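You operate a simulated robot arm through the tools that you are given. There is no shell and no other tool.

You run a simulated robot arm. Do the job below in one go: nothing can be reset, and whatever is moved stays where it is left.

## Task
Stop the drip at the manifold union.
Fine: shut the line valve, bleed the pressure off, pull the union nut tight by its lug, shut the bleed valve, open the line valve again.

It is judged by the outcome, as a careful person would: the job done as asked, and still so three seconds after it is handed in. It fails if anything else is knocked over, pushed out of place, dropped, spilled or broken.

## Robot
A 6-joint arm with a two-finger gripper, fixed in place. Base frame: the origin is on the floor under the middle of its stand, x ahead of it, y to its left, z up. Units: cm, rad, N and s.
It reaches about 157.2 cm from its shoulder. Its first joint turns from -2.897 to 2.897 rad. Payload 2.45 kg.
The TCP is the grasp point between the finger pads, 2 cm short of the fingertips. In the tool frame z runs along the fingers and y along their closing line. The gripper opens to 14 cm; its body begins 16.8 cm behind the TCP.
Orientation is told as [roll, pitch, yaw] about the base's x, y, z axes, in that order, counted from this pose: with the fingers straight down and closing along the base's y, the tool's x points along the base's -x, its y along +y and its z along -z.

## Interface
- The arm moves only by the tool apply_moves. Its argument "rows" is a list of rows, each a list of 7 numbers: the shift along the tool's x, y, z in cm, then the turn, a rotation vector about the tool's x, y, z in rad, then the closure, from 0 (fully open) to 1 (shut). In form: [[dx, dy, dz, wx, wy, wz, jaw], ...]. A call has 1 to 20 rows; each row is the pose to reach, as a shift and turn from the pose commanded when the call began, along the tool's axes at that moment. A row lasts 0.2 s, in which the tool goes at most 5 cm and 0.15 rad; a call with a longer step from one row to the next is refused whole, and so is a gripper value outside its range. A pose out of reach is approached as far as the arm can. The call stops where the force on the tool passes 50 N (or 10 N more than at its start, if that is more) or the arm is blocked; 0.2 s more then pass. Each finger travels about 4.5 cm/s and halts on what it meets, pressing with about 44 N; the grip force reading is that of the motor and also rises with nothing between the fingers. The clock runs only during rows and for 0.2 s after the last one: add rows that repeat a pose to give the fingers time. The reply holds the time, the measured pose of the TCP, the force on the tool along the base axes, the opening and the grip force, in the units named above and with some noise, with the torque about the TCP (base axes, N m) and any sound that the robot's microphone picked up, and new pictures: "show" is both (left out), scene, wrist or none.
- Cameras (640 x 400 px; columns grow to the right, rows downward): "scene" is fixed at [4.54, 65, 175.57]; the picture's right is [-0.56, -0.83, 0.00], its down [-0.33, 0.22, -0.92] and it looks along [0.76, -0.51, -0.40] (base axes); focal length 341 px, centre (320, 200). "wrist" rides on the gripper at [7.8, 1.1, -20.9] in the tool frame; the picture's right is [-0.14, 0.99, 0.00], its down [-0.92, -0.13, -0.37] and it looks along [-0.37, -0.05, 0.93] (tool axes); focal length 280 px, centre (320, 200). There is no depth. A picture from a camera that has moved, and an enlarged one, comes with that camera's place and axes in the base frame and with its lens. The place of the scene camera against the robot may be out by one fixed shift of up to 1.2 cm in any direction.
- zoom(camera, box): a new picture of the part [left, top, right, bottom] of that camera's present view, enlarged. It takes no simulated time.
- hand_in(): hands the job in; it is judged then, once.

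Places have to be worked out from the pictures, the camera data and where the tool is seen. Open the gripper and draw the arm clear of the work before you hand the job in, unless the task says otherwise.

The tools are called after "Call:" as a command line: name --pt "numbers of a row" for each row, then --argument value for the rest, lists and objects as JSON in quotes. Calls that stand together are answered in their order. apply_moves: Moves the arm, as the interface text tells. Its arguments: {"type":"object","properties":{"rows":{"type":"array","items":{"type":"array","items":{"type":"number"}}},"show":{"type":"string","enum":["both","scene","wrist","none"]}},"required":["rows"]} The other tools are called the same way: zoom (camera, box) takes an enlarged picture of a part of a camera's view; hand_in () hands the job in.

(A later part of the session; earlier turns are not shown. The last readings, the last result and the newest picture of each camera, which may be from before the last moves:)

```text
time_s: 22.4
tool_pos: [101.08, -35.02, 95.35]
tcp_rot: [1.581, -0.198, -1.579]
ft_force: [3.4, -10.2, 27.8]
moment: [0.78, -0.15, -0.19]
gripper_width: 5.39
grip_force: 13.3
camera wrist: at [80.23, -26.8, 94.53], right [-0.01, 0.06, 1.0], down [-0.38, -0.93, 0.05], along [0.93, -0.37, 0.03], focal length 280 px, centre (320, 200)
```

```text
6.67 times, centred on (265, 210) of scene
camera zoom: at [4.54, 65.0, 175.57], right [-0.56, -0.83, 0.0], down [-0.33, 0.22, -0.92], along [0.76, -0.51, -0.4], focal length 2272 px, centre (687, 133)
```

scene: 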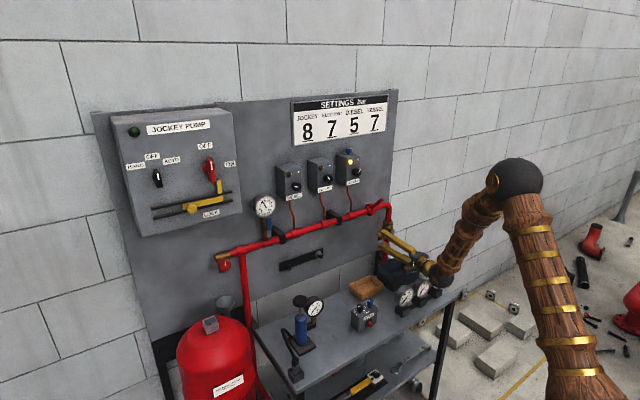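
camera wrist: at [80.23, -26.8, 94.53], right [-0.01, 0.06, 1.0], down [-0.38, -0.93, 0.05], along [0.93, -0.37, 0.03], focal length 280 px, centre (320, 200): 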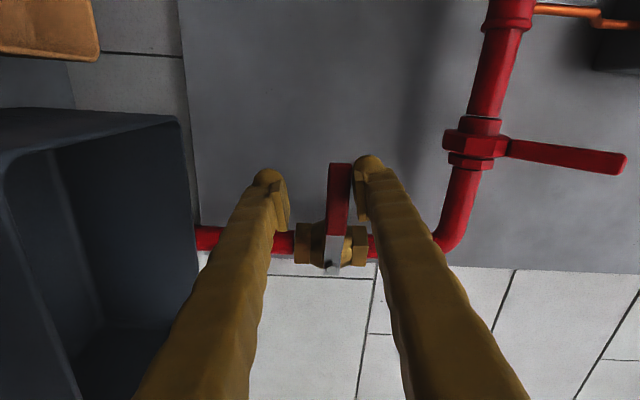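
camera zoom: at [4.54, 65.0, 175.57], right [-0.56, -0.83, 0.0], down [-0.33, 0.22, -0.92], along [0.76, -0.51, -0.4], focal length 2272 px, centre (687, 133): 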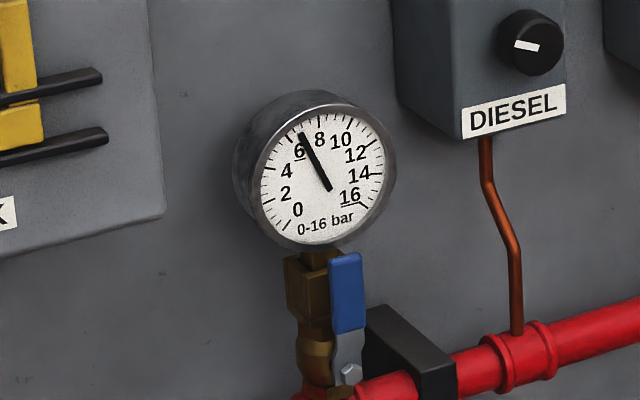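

The lever is hard against its stop at 90° (28 N, lever unmoved), so the line valve is shut; the gauge reads about 6.5–7 bar. I'll ease off, withdraw from the lever, rise clear of the bench items and roll the wrist back to upright.

Call:
apply_moves --pt "0 0.8 0 0 0 0.05 0.62" --pt "0 0.8 0 0 0 0.05 0.6" --pt "0 0.8 -3.5 0 0 0.05 0.6" --pt "0 0.8 -7 0 0 0.05 0.6" --pt "-0.6 3.74 -10 0 0 0.05 0.6" --pt "-1.2 6.7 -13 0 0 0.05 0.6" --pt "-1.8 9.6 -16 0 0 0.05 0.6" --pt "-2.4 12.6 -19 0 0 0.05 0.6" --pt "-3.0 15.5 -22 0 0 0.2 0.6" --pt "-3.6 18.4 -24 0 0 0.35 0.6" --pt "-4.2 21.4 -25 0 0 0.5 0.6" --pt "-4.2 21.4 -25 0 0 0.64 0.6" --pt "-4.2 21.4 -25 0 0 0.78 0.6" --pt "-4.2 21.4 -25 0 0 0.92 0.6" --pt "-4.2 21.4 -25 0 0 1.06 0.6" --pt "-4.2 21.4 -25 0 0 1.2 0.6" --pt "-4.2 21.4 -25 0 0 1.34 0.6" --pt "-4.2 21.4 -25 0 0 1.48 0.6" --pt "-4.2 21.4 -25 0 0 1.62 0.6" --pt "-4.2 21.4 -25 0 0 1.76 0.6" --show "both"

Call:
zoom --camera "scene" --box '[350, 190, 450, 280]'

```text
time_s: 26.6
tool_pos: [75.86, -34.74, 116.71]
tcp_rot: [2.41, 1.561, -0.735]
ft_force: [0.4, -0.4, -0.4]
moment: [-0.02, 0.02, -0.01]
gripper_width: 5.58
grip_force: 0.1
camera wrist: at [54.9, -35.4, 124.33], right [-0.01, -0.99, -0.13], down [-0.36, 0.12, -0.92], along [0.93, 0.04, -0.36], focal length 280 px, centre (320, 200)
```

scene: 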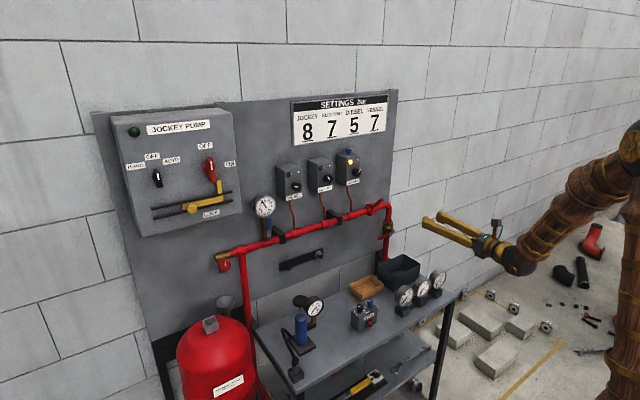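
wrist: 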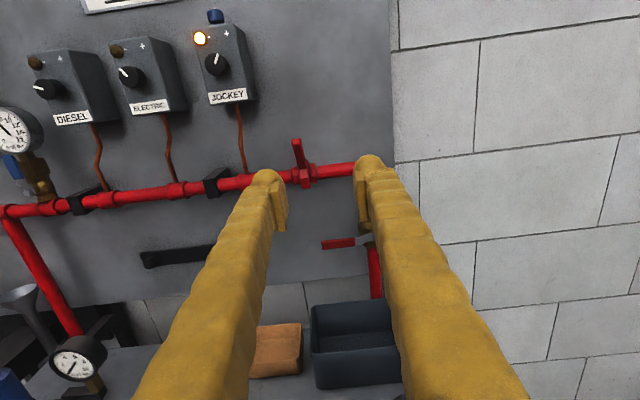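

```text
4.44 times, centred on (400, 235) of scene
camera zoom: at [4.54, 65.0, 175.57], right [-0.56, -0.83, 0.0], down [-0.33, 0.22, -0.92], along [0.76, -0.51, -0.4], focal length 1515 px, centre (-36, 44)
```

zoom: 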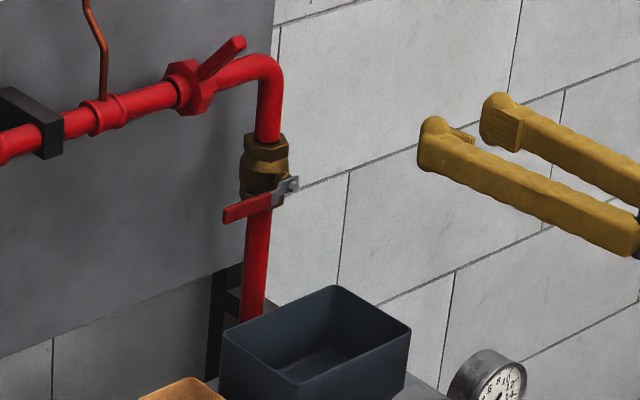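

The line valve lever is horizontal. Now I'll translate along the panel, well clear of it, to in front of the bleed knob.

Call:
apply_moves --pt "0 -4 0 0 0 0 0.6" --pt "0 -8 0 0 0 0 0.6" --pt "0 -12 0 0 0 0 0.6" --pt "0 -16 0 0 0 0 0.55" --pt "0 -20 0 0 0 0 0.5" --pt "0 -24 0 0 0 0 0.45" --pt "0 -28 0 0 0 0 0.4" --pt "0 -32 0 0 0 0 0.4" --pt "0 -36 0 0 0 0 0.4" --pt "0 -40 0 0 0 0 0.4" --pt "0 -44 0 0 0 0 0.4" --pt "0 -48 0 0 0 0 0.4" --pt "0 -52 0 0 0 0 0.4" --pt "0 -56 0 0 0 0 0.4" --pt "0 -60 0 0 0 0 0.4" --pt "0 -64 0 0 0 0 0.4" --pt "0 -68 0 0 0 0 0.4" --pt "0 -72 0 0 0 0 0.4" --pt "0 -72.7 0 0 0 0 0.4" --show "both"

Call:
zoom --camera "wrist" --box '[240, 100, 400, 260]'

```text
time_s: 30.6
tool_pos: [82.32, 15.72, 120.59]
tcp_rot: [0.028, 1.516, -2.791]
ft_force: [0.2, -0.2, 0.6]
moment: [0.01, 0.02, 0.02]
gripper_width: 8.41
grip_force: 0.1
out of reach, approached as far as the arm can: row 7, 8, 9, 10, 11, 12, 13, 14, 15, 16, 17, 18, 19
camera wrist: at [63.36, 8.33, 129.37], right [0.31, -0.94, -0.14], down [-0.44, -0.01, -0.9], along [0.84, 0.34, -0.41], focal length 280 px, centre (320, 200)
```

scene: 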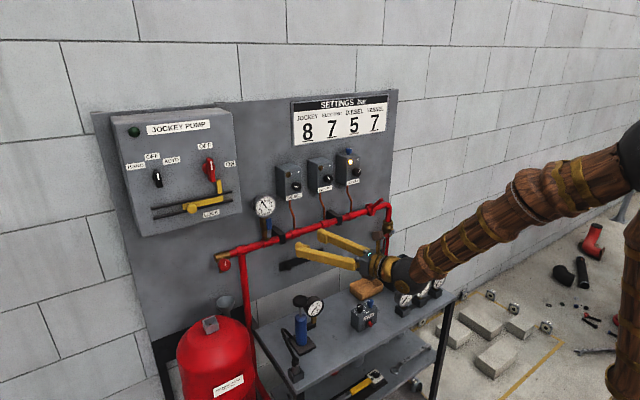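
wrist: 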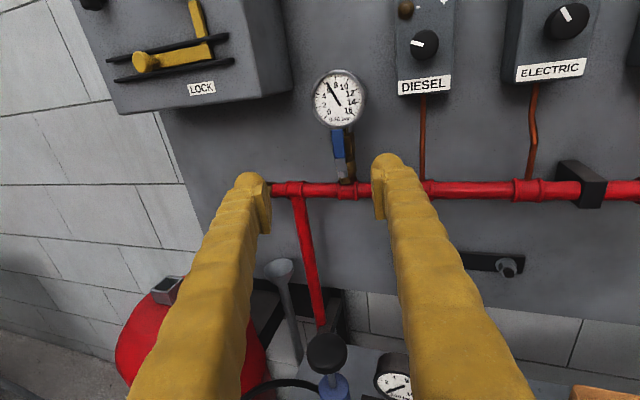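

```text
2.50 times, centred on (320, 180) of wrist
camera zoom: at [63.36, 8.33, 129.37], right [0.31, -0.94, -0.14], down [-0.44, -0.01, -0.9], along [0.84, 0.34, -0.41], focal length 701 px, centre (320, 250)
```

zoom: 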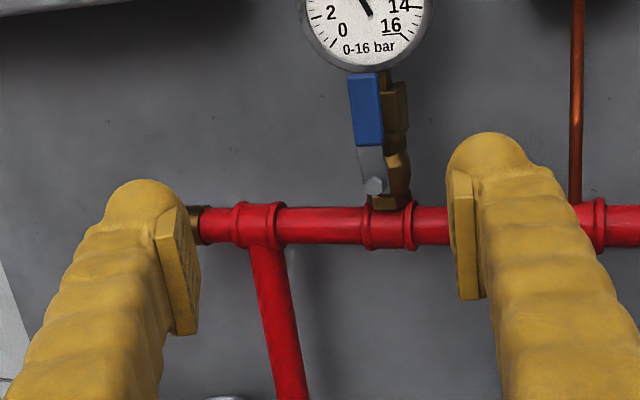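

Moving across at that wrist configuration hits a joint limit, so the arm yawed instead; nothing was touched. I'll go back the way I came, unwind the wrist, and re-approach with a different wrist configuration that works on both sides.

Call:
apply_moves --pt "-0.75 3.3 -1.84 -0.025 0.004 0 0.6" --pt "-1.5 6.6 -3.68 -0.05 0.008 0 0.6" --pt "-2.26 9.95 -5.5 -0.075 0.012 0 0.6" --pt "-3.0 13.3 -7.35 -0.1 0.015 0 0.6" --pt "-3.77 16.6 -9.2 -0.125 0.02 0 0.6" --pt "-4.5 19.9 -11.0 -0.15 0.023 0 0.6" --pt "-5.3 23.2 -12.9 -0.175 0.027 0 0.6" --pt "-6.0 26.5 -14.7 -0.2 0.03 0 0.6" --pt "-6.8 29.8 -16.5 -0.225 0.035 0 0.6" --pt "-7.5 33.2 -18.4 -0.25 0.038 0 0.6" --pt "-8.3 36.5 -20.2 -0.275 0.042 0 0.6" --pt "-9.0 39.8 -22.1 -0.3 0.046 0 0.6" --pt "-9.8 43.1 -23.9 -0.325 0.05 0 0.6" --show "none"

```text
time_s: 33.4
tool_pos: [73.11, -33.41, 112.43]
tcp_rot: [1.44, 1.559, -1.704]
ft_force: [0.3, -0.5, -0.8]
moment: [0.01, 0.04, 0.0]
gripper_width: 5.59
grip_force: 0.0
```

Back at (73, -33, 112), straight ahead. Now I'll roll the wrist back by about -2.96 rad.

Call:
apply_moves --pt "0 0 0 0 0 -0.148 0.6" --pt "0 0 0 0 0 -0.296 0.6" --pt "0 0 0 0 0 -0.444 0.6" --pt "0 0 0 0 0 -0.592 0.6" --pt "0 0 0 0 0 -0.74 0.6" --pt "0 0 0 0 0 -0.888 0.6" --pt "0 0 0 0 0 -1.036 0.6" --pt "0 0 0 0 0 -1.184 0.6" --pt "0 0 0 0 0 -1.332 0.6" --pt "0 0 0 0 0 -1.48 0.6" --pt "0 0 0 0 0 -1.628 0.6" --pt "0 0 0 0 0 -1.776 0.6" --pt "0 0 0 0 0 -1.924 0.6" --pt "0 0 0 0 0 -2.072 0.6" --pt "0 0 0 0 0 -2.22 0.6" --pt "0 0 0 0 0 -2.368 0.6" --pt "0 0 0 0 0 -2.516 0.6" --pt "0 0 0 0 0 -2.664 0.6" --pt "0 0 0 0 0 -2.812 0.6" --pt "0 0 0 0 0 -2.96 0.6" --show "none"

```text
time_s: 37.6
tool_pos: [73.11, -33.17, 112.51]
tcp_rot: [1.559, -1.403, -1.561]
ft_force: [-0.7, 1.5, -0.3]
moment: [0.01, 0.0, -0.01]
gripper_width: 5.61
grip_force: 0.0
```

Roll is now about +0.18. Next I'll tip the fingers back down while rising to roughly the home position, reversing the original path.

Call:
apply_moves --pt "-1.3 1.83 -0.45 0.0118 0.1305 -0.0118 0.6" --pt "-2.6 3.66 -0.9 0.0235 0.261 -0.0235 0.6" --pt "-3.9 5.49 -1.35 0.0353 0.3915 -0.0353 0.6" --pt "-5.2 7.32 -1.8 0.0471 0.522 -0.0471 0.6" --pt "-6.5 9.15 -2.25 0.0589 0.6525 -0.0589 0.6" --pt "-7.8 10.98 -2.7 0.0706 0.783 -0.0706 0.6" --pt "-9.1 12.8 -3.15 0.0824 0.9135 -0.0824 0.6" --pt "-10.4 14.6 -3.6 0.0942 1.044 -0.0942 0.6" --pt "-11.7 16.5 -4.05 0.106 1.1745 -0.106 0.6" --pt "-13.0 18.3 -4.5 0.1178 1.305 -0.1178 0.6" --pt "-14.3 20.1 -4.95 0.1295 1.4355 -0.1295 0.6" --pt "-15.6 21.95 -5.4 0.1413 1.566 -0.1413 0.6" --show "scene"

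```text
time_s: 40.2
tool_pos: [67.75, -14.32, 131.81]
tcp_rot: [-0.01, 0.003, 0.0]
ft_force: [-0.3, -0.3, 0.1]
moment: [-0.01, -0.08, 0.0]
gripper_width: 5.59
grip_force: 0.1
```

scene: 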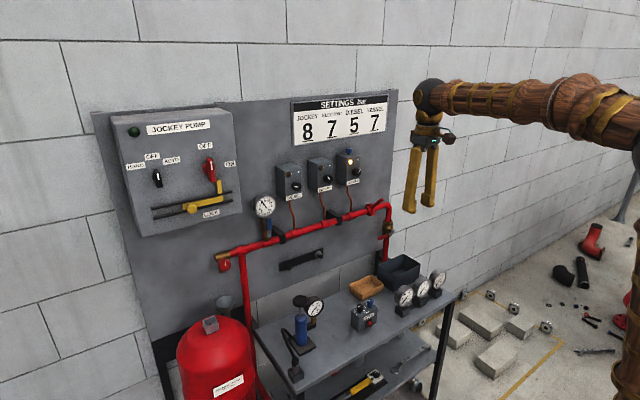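

Home again. Now I'll centre on y=0 so the arm is planar, and pitch the gripper up in that plane so the wrist bends the other way (good for both sides of the panel).

Call:
apply_moves --pt "0 4.0 0 0 0 0 0.5" --pt "0 8.0 0 0 0 0 0.5" --pt "0 12.0 0 0 0 0 0.5" --pt "0 14.32 0 0 0 0 0.5" --pt "-0.5 14.32 1.2 0 -0.131 0 0.5" --pt "-1.0 14.32 2.4 0 -0.262 0 0.5" --pt "-1.5 14.32 3.5 0 -0.393 0 0.5" --pt "-2.0 14.32 4.7 0 -0.524 0 0.5" --pt "-2.5 14.32 5.8 0 -0.654 0 0.5" --pt "-3.0 14.32 7.0 0 -0.785 0 0.5" --pt "-3.5 14.32 8.2 0 -0.916 0 0.5" --pt "-4.0 14.32 9.3 0 -1.047 0 0.5" --pt "-4.5 14.32 10.5 0 -1.178 0 0.5" --pt "-5.0 14.32 11.7 0 -1.309 0 0.5" --pt "-5.5 14.32 12.8 0 -1.44 0 0.5" --pt "-6.0 14.32 14.0 0 -1.571 0 0.5" --show "both"

```text
time_s: 43.6
tool_pos: [74.55, -0.03, 117.94]
tcp_rot: [-1.413, -1.561, 1.413]
ft_force: [-1.0, 0.1, 0.0]
moment: [0.0, 0.03, 0.02]
gripper_width: 7.01
grip_force: 0.0
out of reach, approached as far as the arm can: row 16
camera wrist: at [53.59, 1.12, 110.05], right [0.0, 0.99, 0.13], down [-0.37, -0.12, 0.92], along [0.93, -0.05, 0.36], focal length 280 px, centre (320, 200)
```

scene: 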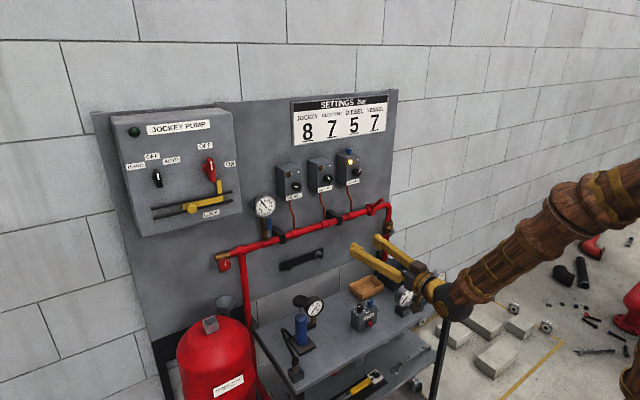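
wrist: 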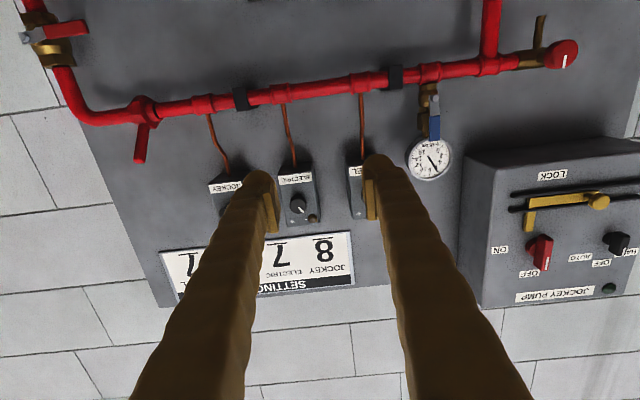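

That worked: the wrist is now bent the other way (only slightly short of the last step). I'll zoom on the bleed valve from here.

Call:
zoom --camera "wrist" --box '[490, 10, 610, 110]'

Call:
zoom --camera "scene" --box '[200, 240, 250, 280]'

```text
4.00 times, centred on (550, 60) of wrist
camera zoom: at [53.59, 1.12, 110.05], right [0.0, 0.99, 0.13], down [-0.37, -0.12, 0.92], along [0.93, -0.05, 0.36], focal length 1122 px, centre (-600, 760)
```

zoom: 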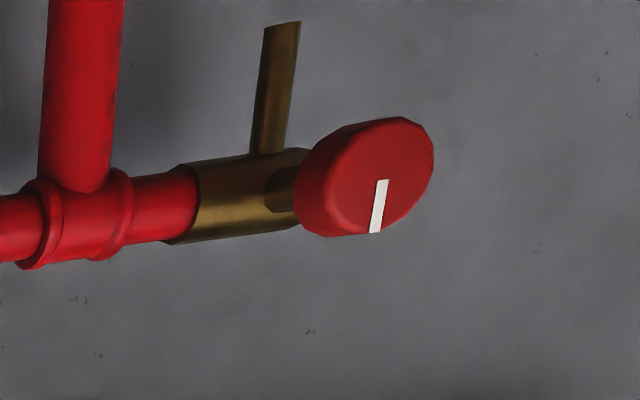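

```text
10.00 times, centred on (225, 260) of scene
camera zoom: at [4.54, 65.0, 175.57], right [-0.56, -0.83, 0.0], down [-0.33, 0.22, -0.92], along [0.76, -0.51, -0.4], focal length 3408 px, centre (1270, -400)
```

zoom: 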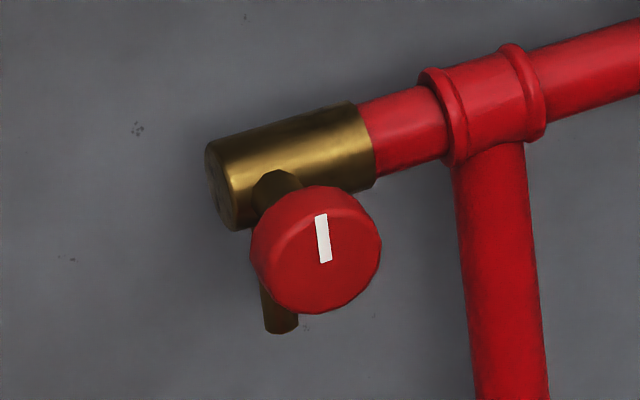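

The knob face is about 4.2 cm across, centred near (101, 38, 110.3), mark at 12 o'clock. I'll extend a little, move along to y=38 at a safe height, then drop to knob height with the gripper still well back.

Call:
apply_moves --pt "0 1 4 0 0 0 0.45" --pt "0 3 8 0 0 0 0.45" --pt "0 7 10 0 0 0 0.45" --pt "0 11 10 0 0 0 0.45" --pt "0 15 10 0 0 0 0.45" --pt "0 19 10 0 0 0 0.45" --pt "0 23 10 0 0 0 0.45" --pt "0 27 10 0 0 0 0.45" --pt "0 31 10 0 0 0 0.45" --pt "0 35 10 0 0 0 0.45" --pt "2 38 10 0 0 0 0.45" --pt "5 38 10 0 0 0 0.45" --pt "7.6 38 10 0 0 0 0.45" --pt "7.6 38 10 0 0 0 0.45" --show "both"

```text
time_s: 46.6
tool_pos: [84.59, 37.97, 110.05]
tcp_rot: [-1.377, -1.563, 1.376]
ft_force: [-0.3, -0.1, 0.1]
moment: [-0.01, 0.03, 0.0]
gripper_width: 7.73
grip_force: 0.2
camera wrist: at [63.67, 39.06, 102.13], right [0.0, 0.99, 0.13], down [-0.37, -0.12, 0.92], along [0.93, -0.05, 0.36], focal length 280 px, centre (320, 200)
```

scene: 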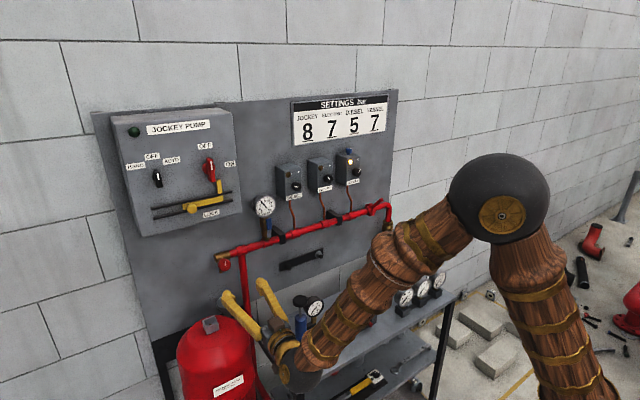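
wrist: 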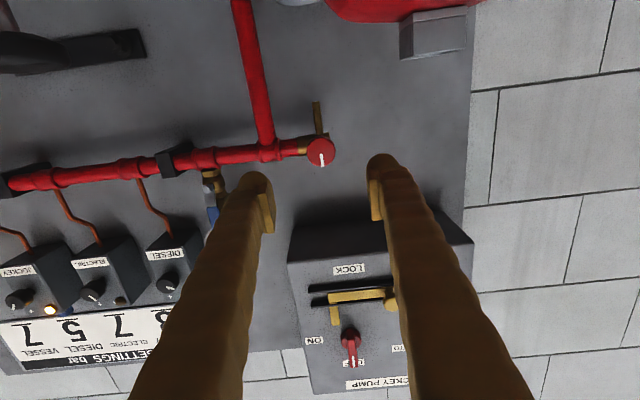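

No joint trouble this time, and the knob sits centred between the fingers. I'll zoom for accurate alignment.

Call:
zoom --camera "wrist" --box '[270, 90, 370, 190]'

Call:
zoom --camera "scene" --box '[190, 240, 290, 340]'

```text
4.00 times, centred on (320, 140) of wrist
camera zoom: at [63.67, 39.06, 102.13], right [0.0, 0.99, 0.13], down [-0.37, -0.12, 0.92], along [0.93, -0.05, 0.36], focal length 1122 px, centre (320, 440)
```

zoom: 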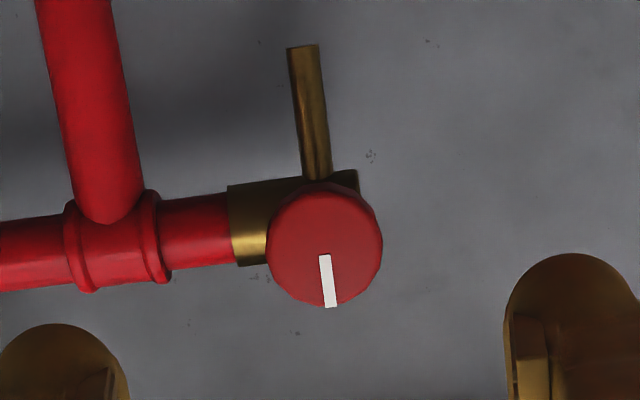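

```text
4.00 times, centred on (240, 290) of scene
camera zoom: at [4.54, 65.0, 175.57], right [-0.56, -0.83, 0.0], down [-0.33, 0.22, -0.92], along [0.76, -0.51, -0.4], focal length 1363 px, centre (640, -160)
```

zoom: 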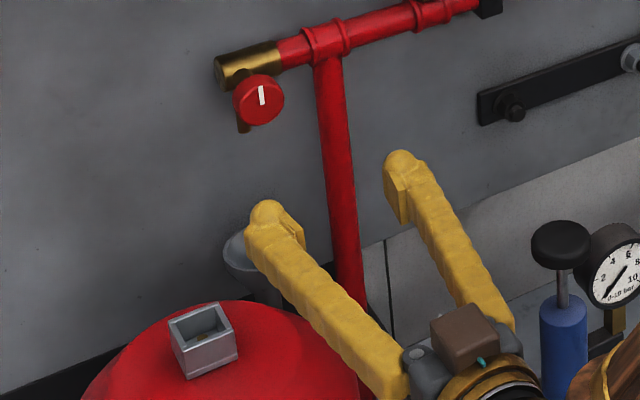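

Knob axis is at about y=38.15, z=109.8, face at x≈101, diameter about 3.9 cm. I'll advance with open jaws to x≈100.5 and close on the knob.

Call:
apply_moves --pt "0.25 0.18 3 0 0 0 0.45" --pt "0.25 0.18 6.5 0 0 0 0.45" --pt "0.25 0.18 10 0 0 0 0.45" --pt "0.25 0.18 13 0 0 0 0.45" --pt "0.25 0.18 15 0 0 0 0.45" --pt "0.25 0.18 15.9 0 0 0 0.45" --pt "0.25 0.18 15.9 0 0 0 0.5" --show "both"

Call:
zoom --camera "wrist" --box '[240, 80, 400, 240]'

Call:
zoom --camera "scene" --box '[190, 220, 290, 320]'

```text
time_s: 48.2
tool_pos: [100.4, 38.09, 109.81]
tcp_rot: [-1.341, -1.562, 1.342]
ft_force: [0.2, -1.0, -0.2]
moment: [0.01, 0.0, -0.01]
gripper_width: 6.99
grip_force: 0.1
camera wrist: at [79.61, 39.24, 101.84], right [0.0, 0.99, 0.13], down [-0.37, -0.12, 0.92], along [0.93, -0.05, 0.36], focal length 280 px, centre (320, 200)
```

scene: 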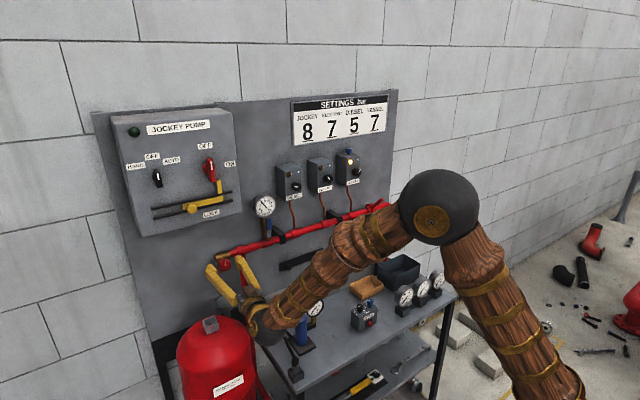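
wrist: 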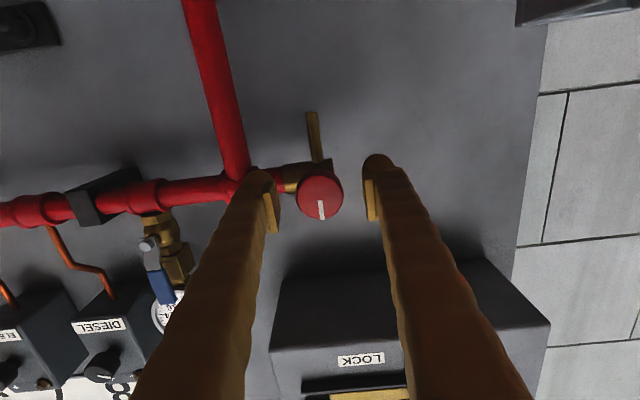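

```text
2.50 times, centred on (320, 160) of wrist
camera zoom: at [79.61, 39.24, 101.84], right [0.0, 0.99, 0.13], down [-0.37, -0.12, 0.92], along [0.93, -0.05, 0.36], focal length 701 px, centre (320, 300)
```

zoom: 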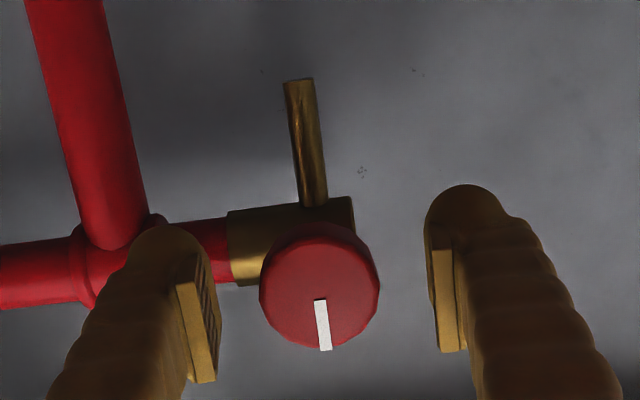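

```text
4.00 times, centred on (240, 270) of scene
camera zoom: at [4.54, 65.0, 175.57], right [-0.56, -0.83, 0.0], down [-0.33, 0.22, -0.92], along [0.76, -0.51, -0.4], focal length 1363 px, centre (640, -80)
```

zoom: 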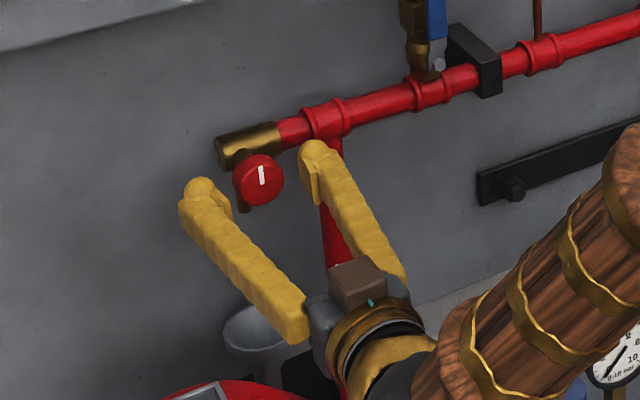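

The pads overlap the knob with its axis centred within a couple of mm. I'll close on it, check the grip, then begin turning counter-clockwise.

Call:
apply_moves --pt "-0.05 0.1 0 0 0 0 0.7" --pt "-0.05 0.1 0 0 0 0 0.8" --pt "-0.05 0.1 0 0 0 0 0.85" --pt "-0.05 0.1 0 0 0 0 0.85" --pt "-0.05 0.1 0 0 0 0 0.85" --show "wrist"

Call:
zoom --camera "wrist" --box '[240, 80, 400, 240]'

```text
time_s: 49.4
tool_pos: [100.48, 38.02, 109.89]
tcp_rot: [-1.338, -1.561, 1.336]
ft_force: [-3.7, -25.8, -0.3]
moment: [0.07, -0.02, -0.31]
gripper_width: 3.74
grip_force: 44.6
camera wrist: at [79.6, 39.22, 101.9], right [0.0, 0.99, 0.13], down [-0.37, -0.12, 0.92], along [0.93, -0.05, 0.36], focal length 280 px, centre (320, 200)
```

wrist: 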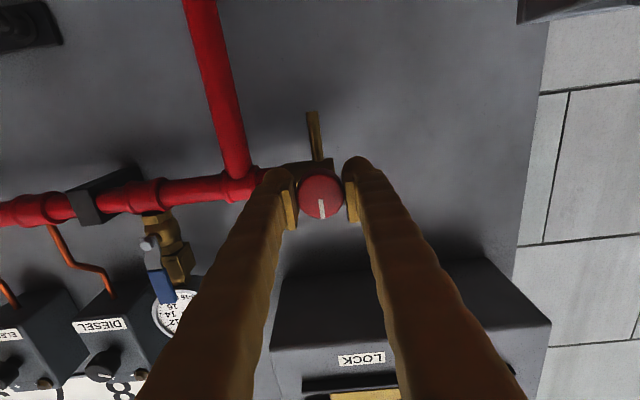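

```text
2.50 times, centred on (320, 160) of wrist
camera zoom: at [79.6, 39.22, 101.9], right [0.0, 0.99, 0.13], down [-0.37, -0.12, 0.92], along [0.93, -0.05, 0.36], focal length 701 px, centre (320, 300)
```

zoom: 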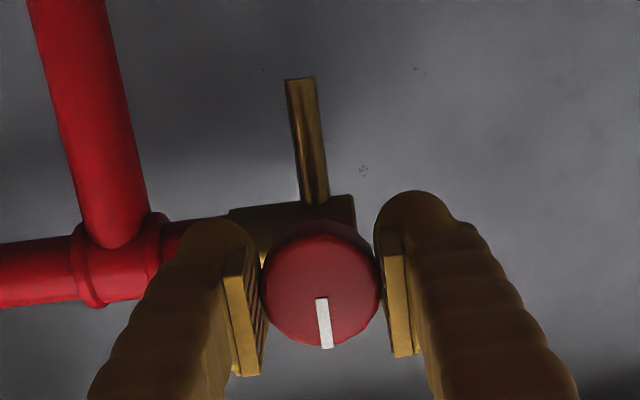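

The knob is gripped (3.74 cm, 44 N) with some side load, meaning the knob axis is about 2 mm toward -y. I'll ease over 2 mm to balance and turn counter-clockwise by 0.6 rad.

Call:
apply_moves --pt "0 -0.2 0 0 0 0 0.85" --pt "0 -0.2 0 0 0 -0.12 0.85" --pt "0 -0.2 0 0 0 -0.24 0.85" --pt "0 -0.2 0 0 0 -0.36 0.85" --pt "0 -0.2 0 0 0 -0.48 0.85" --pt "0 -0.2 0 0 0 -0.6 0.85" --show "both"

Call:
zoom --camera "wrist" --box '[240, 80, 400, 240]'

Call:
zoom --camera "scene" --box '[190, 180, 290, 280]'

```text
time_s: 50.8
tool_pos: [100.38, 37.9, 109.91]
tcp_rot: [-1.57, -0.96, 1.57]
ft_force: [12.3, -12.8, 1.9]
moment: [0.04, 0.02, -0.14]
gripper_width: 3.74
grip_force: 45.0
camera wrist: at [79.59, 34.47, 102.72], right [0.0, 0.89, -0.45], down [-0.37, 0.42, 0.83], along [0.93, 0.17, 0.33], focal length 280 px, centre (320, 200)
```

scene: 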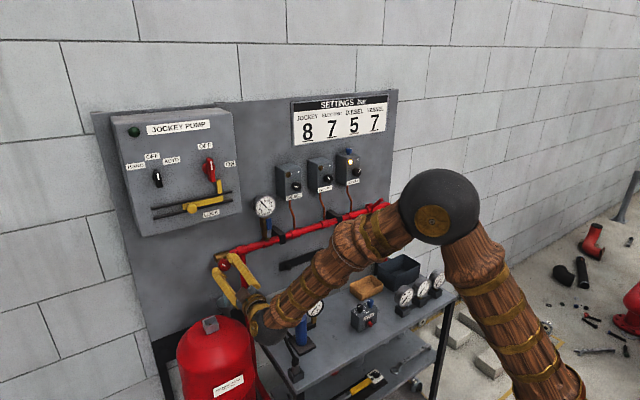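
wrist: 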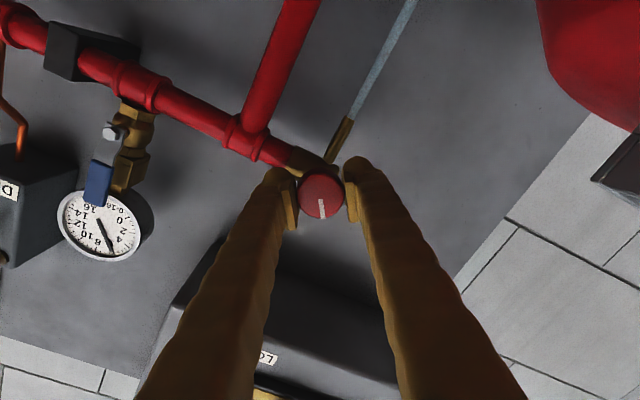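

```text
2.50 times, centred on (320, 160) of wrist
camera zoom: at [79.59, 34.47, 102.72], right [0.0, 0.89, -0.45], down [-0.37, 0.42, 0.83], along [0.93, 0.17, 0.33], focal length 701 px, centre (320, 300)
```

zoom: 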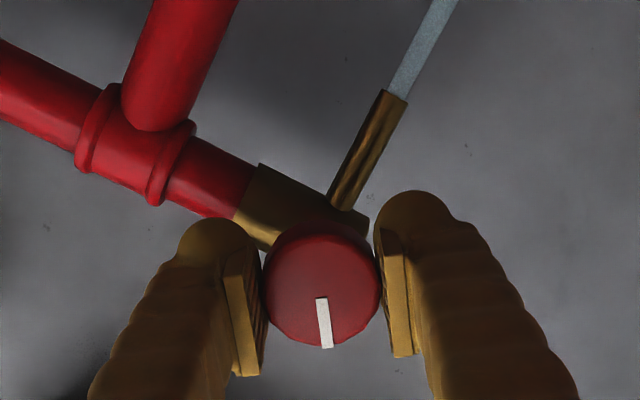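

```text
4.00 times, centred on (240, 230) of scene
camera zoom: at [4.54, 65.0, 175.57], right [-0.56, -0.83, 0.0], down [-0.33, 0.22, -0.92], along [0.76, -0.51, -0.4], focal length 1363 px, centre (640, 80)
```

zoom: 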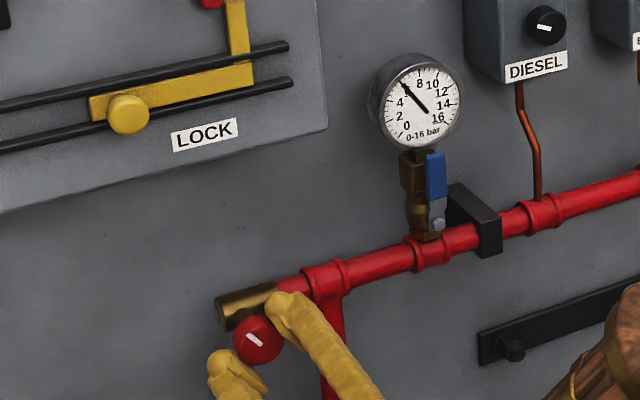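

It turned with the grip: water is jetting from the spout into the funnel and the gauge is falling (about 5 bar). I'll open it further to about 90° and let the pressure run off.

Call:
apply_moves --pt "0 -0.05 -0.05 0 0 -0.13 0.85" --pt "0 -0.05 -0.1 0 0 -0.26 0.85" --pt "0 -0.05 -0.1 0 0 -0.39 0.85" --pt "0 -0.05 -0.1 0 0 -0.52 0.85" --pt "0 -0.05 -0.1 0 0 -0.65 0.85" --pt "0 -0.05 -0.1 0 0 -0.78 0.85" --pt "0 -0.05 -0.1 0 0 -0.9 0.85" --pt "0 -0.05 -0.1 0 0 -0.9 0.85" --pt "0 -0.05 -0.1 0 0 -0.9 0.85" --pt "0 -0.05 -0.1 0 0 -0.9 0.85" --show "both"

Call:
zoom --camera "scene" --box '[190, 180, 290, 280]'

Call:
zoom --camera "wrist" --box '[240, 80, 400, 240]'

```text
time_s: 53.0
tool_pos: [100.29, 37.9, 110.06]
tcp_rot: [-1.572, -0.063, 1.569]
ft_force: [20.6, -27.3, 28.6]
moment: [0.06, -0.03, -0.32]
gripper_width: 3.75
grip_force: 45.4
camera wrist: at [79.51, 30.28, 108.3], right [0.0, 0.2, -0.98], down [-0.37, 0.91, 0.18], along [0.93, 0.36, 0.07], focal length 280 px, centre (320, 200)
```

scene: 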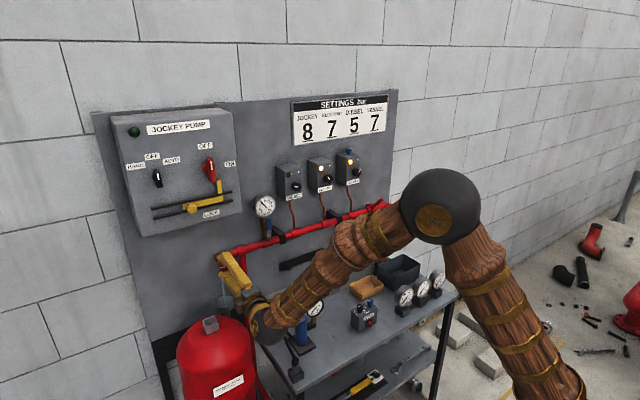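
wrist: 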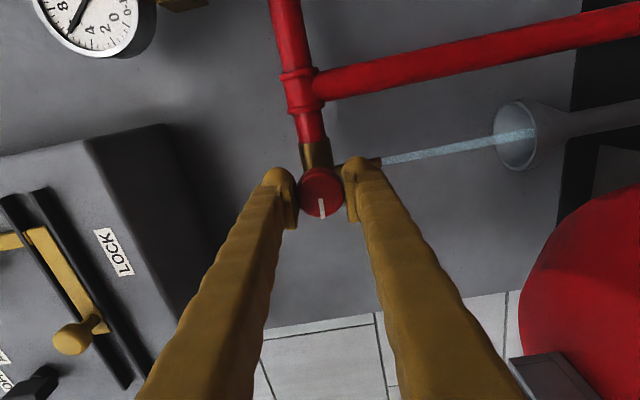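

```text
4.00 times, centred on (240, 230) of scene
camera zoom: at [4.54, 65.0, 175.57], right [-0.56, -0.83, 0.0], down [-0.33, 0.22, -0.92], along [0.76, -0.51, -0.4], focal length 1363 px, centre (640, 80)
```

zoom: 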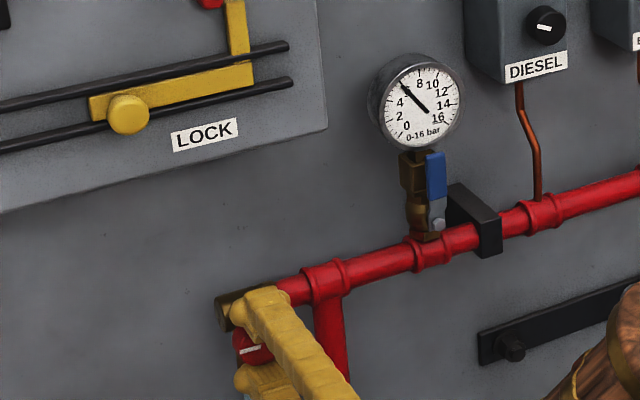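

```text
2.50 times, centred on (320, 160) of wrist
camera zoom: at [79.51, 30.28, 108.3], right [0.0, 0.2, -0.98], down [-0.37, 0.91, 0.18], along [0.93, 0.36, 0.07], focal length 701 px, centre (320, 300)
```

zoom: 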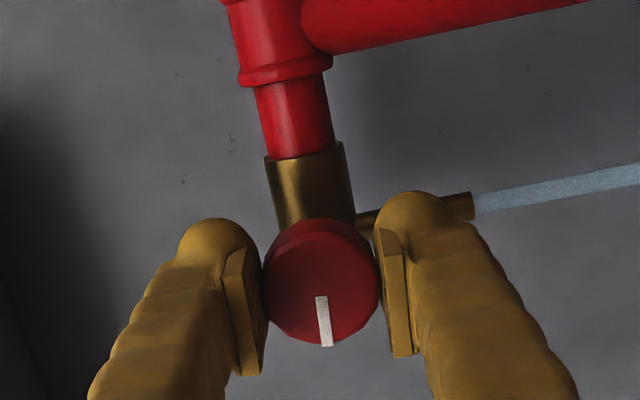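

Water streams into the funnel and the knob has turned 90°. I'll check the gauge and the indicator lamps closely.

Call:
zoom --camera "scene" --box '[245, 190, 285, 225]'

Call:
zoom --camera "scene" --box '[270, 140, 370, 210]'

```text
11.43 times, centred on (265, 208) of scene
camera zoom: at [4.54, 65.0, 175.57], right [-0.56, -0.83, 0.0], down [-0.33, 0.22, -0.92], along [0.76, -0.51, -0.4], focal length 3895 px, centre (949, 114)
```

zoom: 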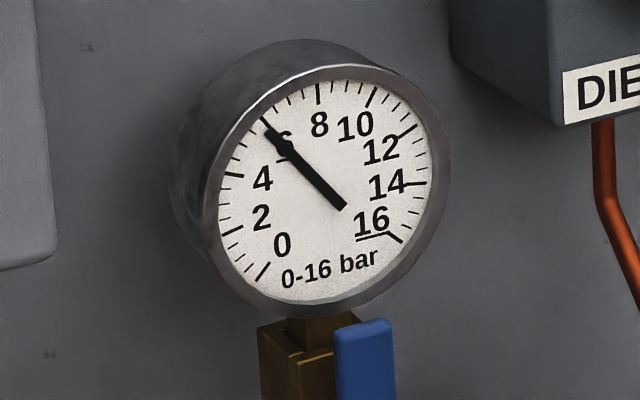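

```text
5.71 times, centred on (320, 175) of scene
camera zoom: at [4.54, 65.0, 175.57], right [-0.56, -0.83, 0.0], down [-0.33, 0.22, -0.92], along [0.76, -0.51, -0.4], focal length 1948 px, centre (320, 343)
```

zoom: 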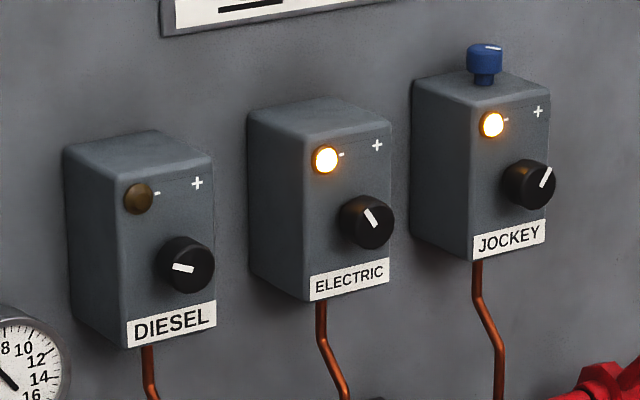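

The gauge reads about 6 bar and the ELECTRIC pressure-switch lamp has come on as pressure dropped. I'll hold here for 4 s to see how fast it bleeds.

Call:
apply_moves --pt "0 0 0 0 0 0 0.85" --pt "0 0 0 0 0 0 0.85" --pt "0 0 0 0 0 0 0.85" --pt "0 0 0 0 0 0 0.85" --pt "0 0 0 0 0 0 0.85" --pt "0 0 0 0 0 0 0.85" --pt "0 0 0 0 0 0 0.85" --pt "0 0 0 0 0 0 0.85" --pt "0 0 0 0 0 0 0.85" --pt "0 0 0 0 0 0 0.85" --pt "0 0 0 0 0 0 0.85" --pt "0 0 0 0 0 0 0.85" --pt "0 0 0 0 0 0 0.85" --pt "0 0 0 0 0 0 0.85" --pt "0 0 0 0 0 0 0.85" --pt "0 0 0 0 0 0 0.85" --pt "0 0 0 0 0 0 0.85" --pt "0 0 0 0 0 0 0.85" --pt "0 0 0 0 0 0 0.85" --pt "0 0 0 0 0 0 0.85" --show "wrist"

Call:
zoom --camera "scene" --box '[245, 190, 285, 225]'

Call:
zoom --camera "scene" --box '[270, 140, 370, 210]'

```text
time_s: 57.2
tool_pos: [100.25, 37.97, 109.96]
tcp_rot: [-1.572, -0.062, 1.573]
ft_force: [1.4, -3.1, 50.8]
moment: [0.06, -0.54, -0.01]
gripper_width: 3.72
grip_force: 45.5
camera wrist: at [79.47, 30.31, 108.3], right [0.0, 0.2, -0.98], down [-0.37, 0.91, 0.18], along [0.93, 0.36, 0.07], focal length 280 px, centre (320, 200)
```

wrist: 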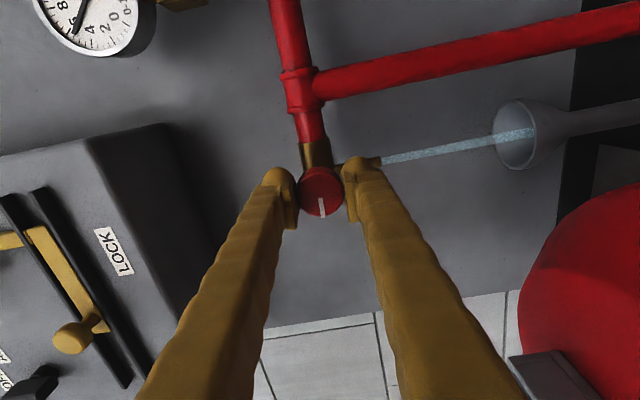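

```text
11.43 times, centred on (265, 208) of scene
camera zoom: at [4.54, 65.0, 175.57], right [-0.56, -0.83, 0.0], down [-0.33, 0.22, -0.92], along [0.76, -0.51, -0.4], focal length 3895 px, centre (949, 114)
```

zoom: 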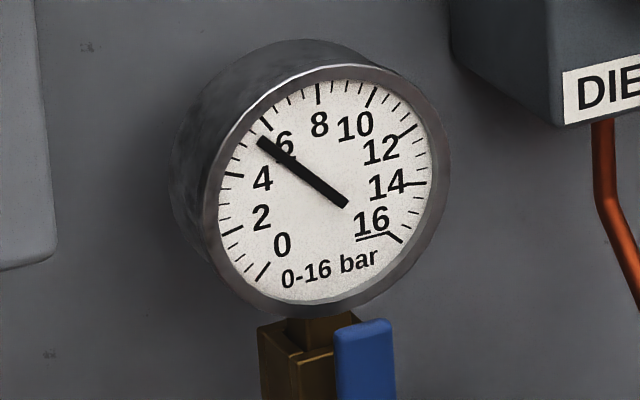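

```text
5.71 times, centred on (320, 175) of scene
camera zoom: at [4.54, 65.0, 175.57], right [-0.56, -0.83, 0.0], down [-0.33, 0.22, -0.92], along [0.76, -0.51, -0.4], focal length 1948 px, centre (320, 343)
```

zoom: 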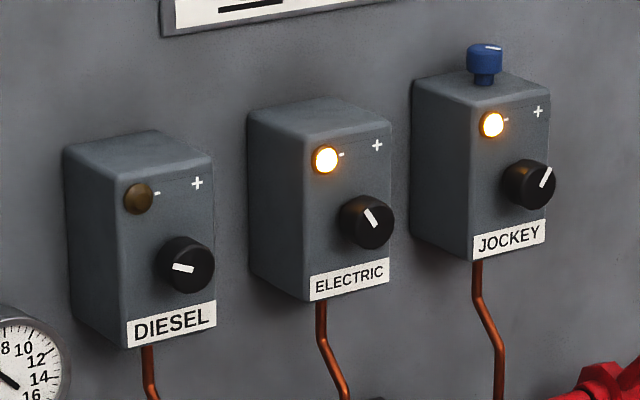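

Pressure is dropping slowly (now about 5.4 bar). I'll correct the vertical side load and try opening the knob further to speed up the bleed.

Call:
apply_moves --pt "0 -0.3 0 0 0 0 0.85" --pt "0 -0.3 0 0 0 -0.1 0.85" --pt "0 -0.3 0 0 0 -0.2 0.85" --pt "0 -0.3 0 0 0 -0.3 0.85" --pt "0 -0.3 0 0 0 -0.4 0.85" --show "wrist"

Call:
zoom --camera "wrist" --box '[240, 80, 400, 240]'

Call:
zoom --camera "scene" --box '[205, 180, 285, 280]'

```text
time_s: 58.4
tool_pos: [100.18, 37.87, 110.03]
tcp_rot: [-1.567, 0.34, 1.571]
ft_force: [-10.7, 6.0, 13.9]
moment: [0.02, -0.17, 0.17]
gripper_width: 3.75
grip_force: 44.8
camera wrist: at [79.47, 30.31, 111.59], right [0.0, -0.2, -0.98], down [-0.37, 0.91, -0.19], along [0.93, 0.36, -0.08], focal length 280 px, centre (320, 200)
```

wrist: 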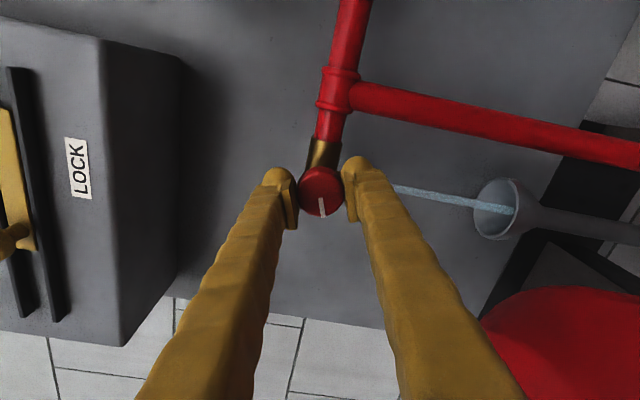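

```text
2.50 times, centred on (320, 160) of wrist
camera zoom: at [79.47, 30.31, 111.59], right [0.0, -0.2, -0.98], down [-0.37, 0.91, -0.19], along [0.93, 0.36, -0.08], focal length 701 px, centre (320, 300)
```

zoom: 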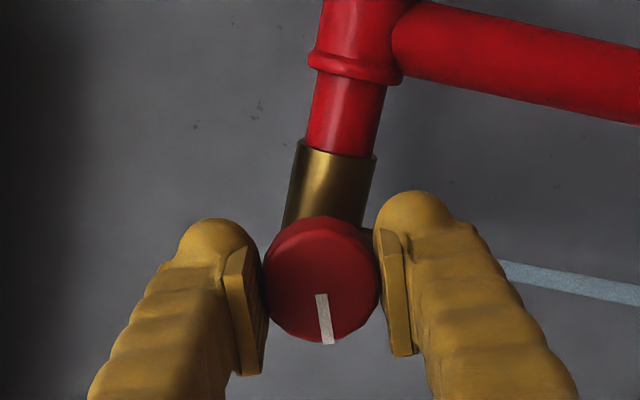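

```text
4.00 times, centred on (245, 230) of scene
camera zoom: at [4.54, 65.0, 175.57], right [-0.56, -0.83, 0.0], down [-0.33, 0.22, -0.92], along [0.76, -0.51, -0.4], focal length 1363 px, centre (620, 80)
```

zoom: 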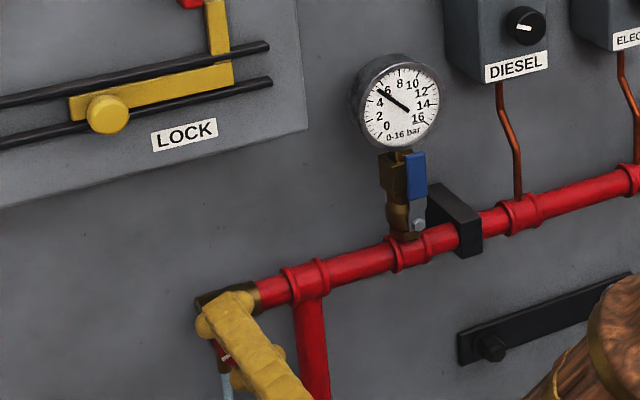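

The knob keeps turning past 90° without a stop. I'll open it another 0.5 rad and hold while it bleeds.

Call:
apply_moves --pt "0 -0.1 0 0 0 -0.1 0.85" --pt "0 -0.1 0 0 0 -0.2 0.85" --pt "0 -0.1 0 0 0 -0.3 0.85" --pt "0 -0.1 0 0 0 -0.4 0.85" --pt "0 -0.1 0 0 0 -0.5 0.85" --pt "0 -0.1 0 0 0 -0.5 0.85" --pt "0 -0.1 0 0 0 -0.5 0.85" --pt "0 -0.1 0 0 0 -0.5 0.85" --pt "0 -0.1 0 0 0 -0.5 0.85" --pt "0 -0.1 0 0 0 -0.5 0.85" --pt "0 -0.1 0 0 0 -0.5 0.85" --pt "0 -0.1 0 0 0 -0.5 0.85" --pt "0 -0.1 0 0 0 -0.5 0.85" --pt "0 -0.1 0 0 0 -0.5 0.85" --pt "0 -0.1 0 0 0 -0.5 0.85" --pt "0 -0.1 0 0 0 -0.5 0.85" --pt "0 -0.1 0 0 0 -0.5 0.85" --pt "0 -0.1 0 0 0 -0.5 0.85" --pt "0 -0.1 0 0 0 -0.5 0.85" --pt "0 -0.1 0 0 0 -0.5 0.85" --show "wrist"

Call:
zoom --camera "wrist" --box '[240, 80, 400, 240]'

Call:
zoom --camera "scene" --box '[205, 180, 285, 280]'

```text
time_s: 62.6
tool_pos: [100.38, 37.81, 110.11]
tcp_rot: [-1.565, 0.839, 1.573]
ft_force: [-26.3, 11.0, -33.6]
moment: [-0.01, 0.53, 0.02]
gripper_width: 3.74
grip_force: 45.0
camera wrist: at [79.51, 32.02, 115.18], right [0.0, -0.64, -0.76], down [-0.37, 0.71, -0.6], along [0.93, 0.28, -0.24], focal length 280 px, centre (320, 200)
```

wrist: 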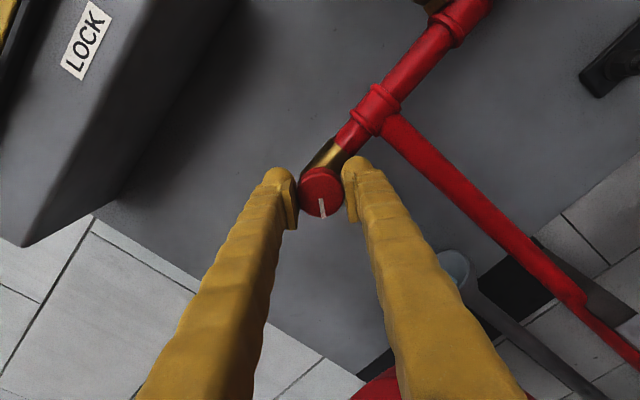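

```text
2.50 times, centred on (320, 160) of wrist
camera zoom: at [79.51, 32.02, 115.18], right [0.0, -0.64, -0.76], down [-0.37, 0.71, -0.6], along [0.93, 0.28, -0.24], focal length 701 px, centre (320, 300)
```

zoom: 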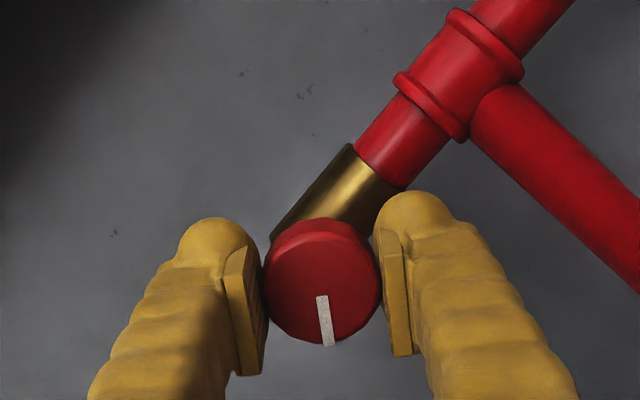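

```text
4.00 times, centred on (245, 230) of scene
camera zoom: at [4.54, 65.0, 175.57], right [-0.56, -0.83, 0.0], down [-0.33, 0.22, -0.92], along [0.76, -0.51, -0.4], focal length 1363 px, centre (620, 80)
```

zoom: 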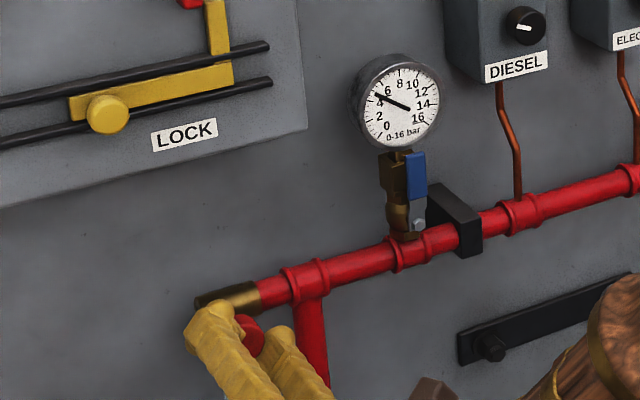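

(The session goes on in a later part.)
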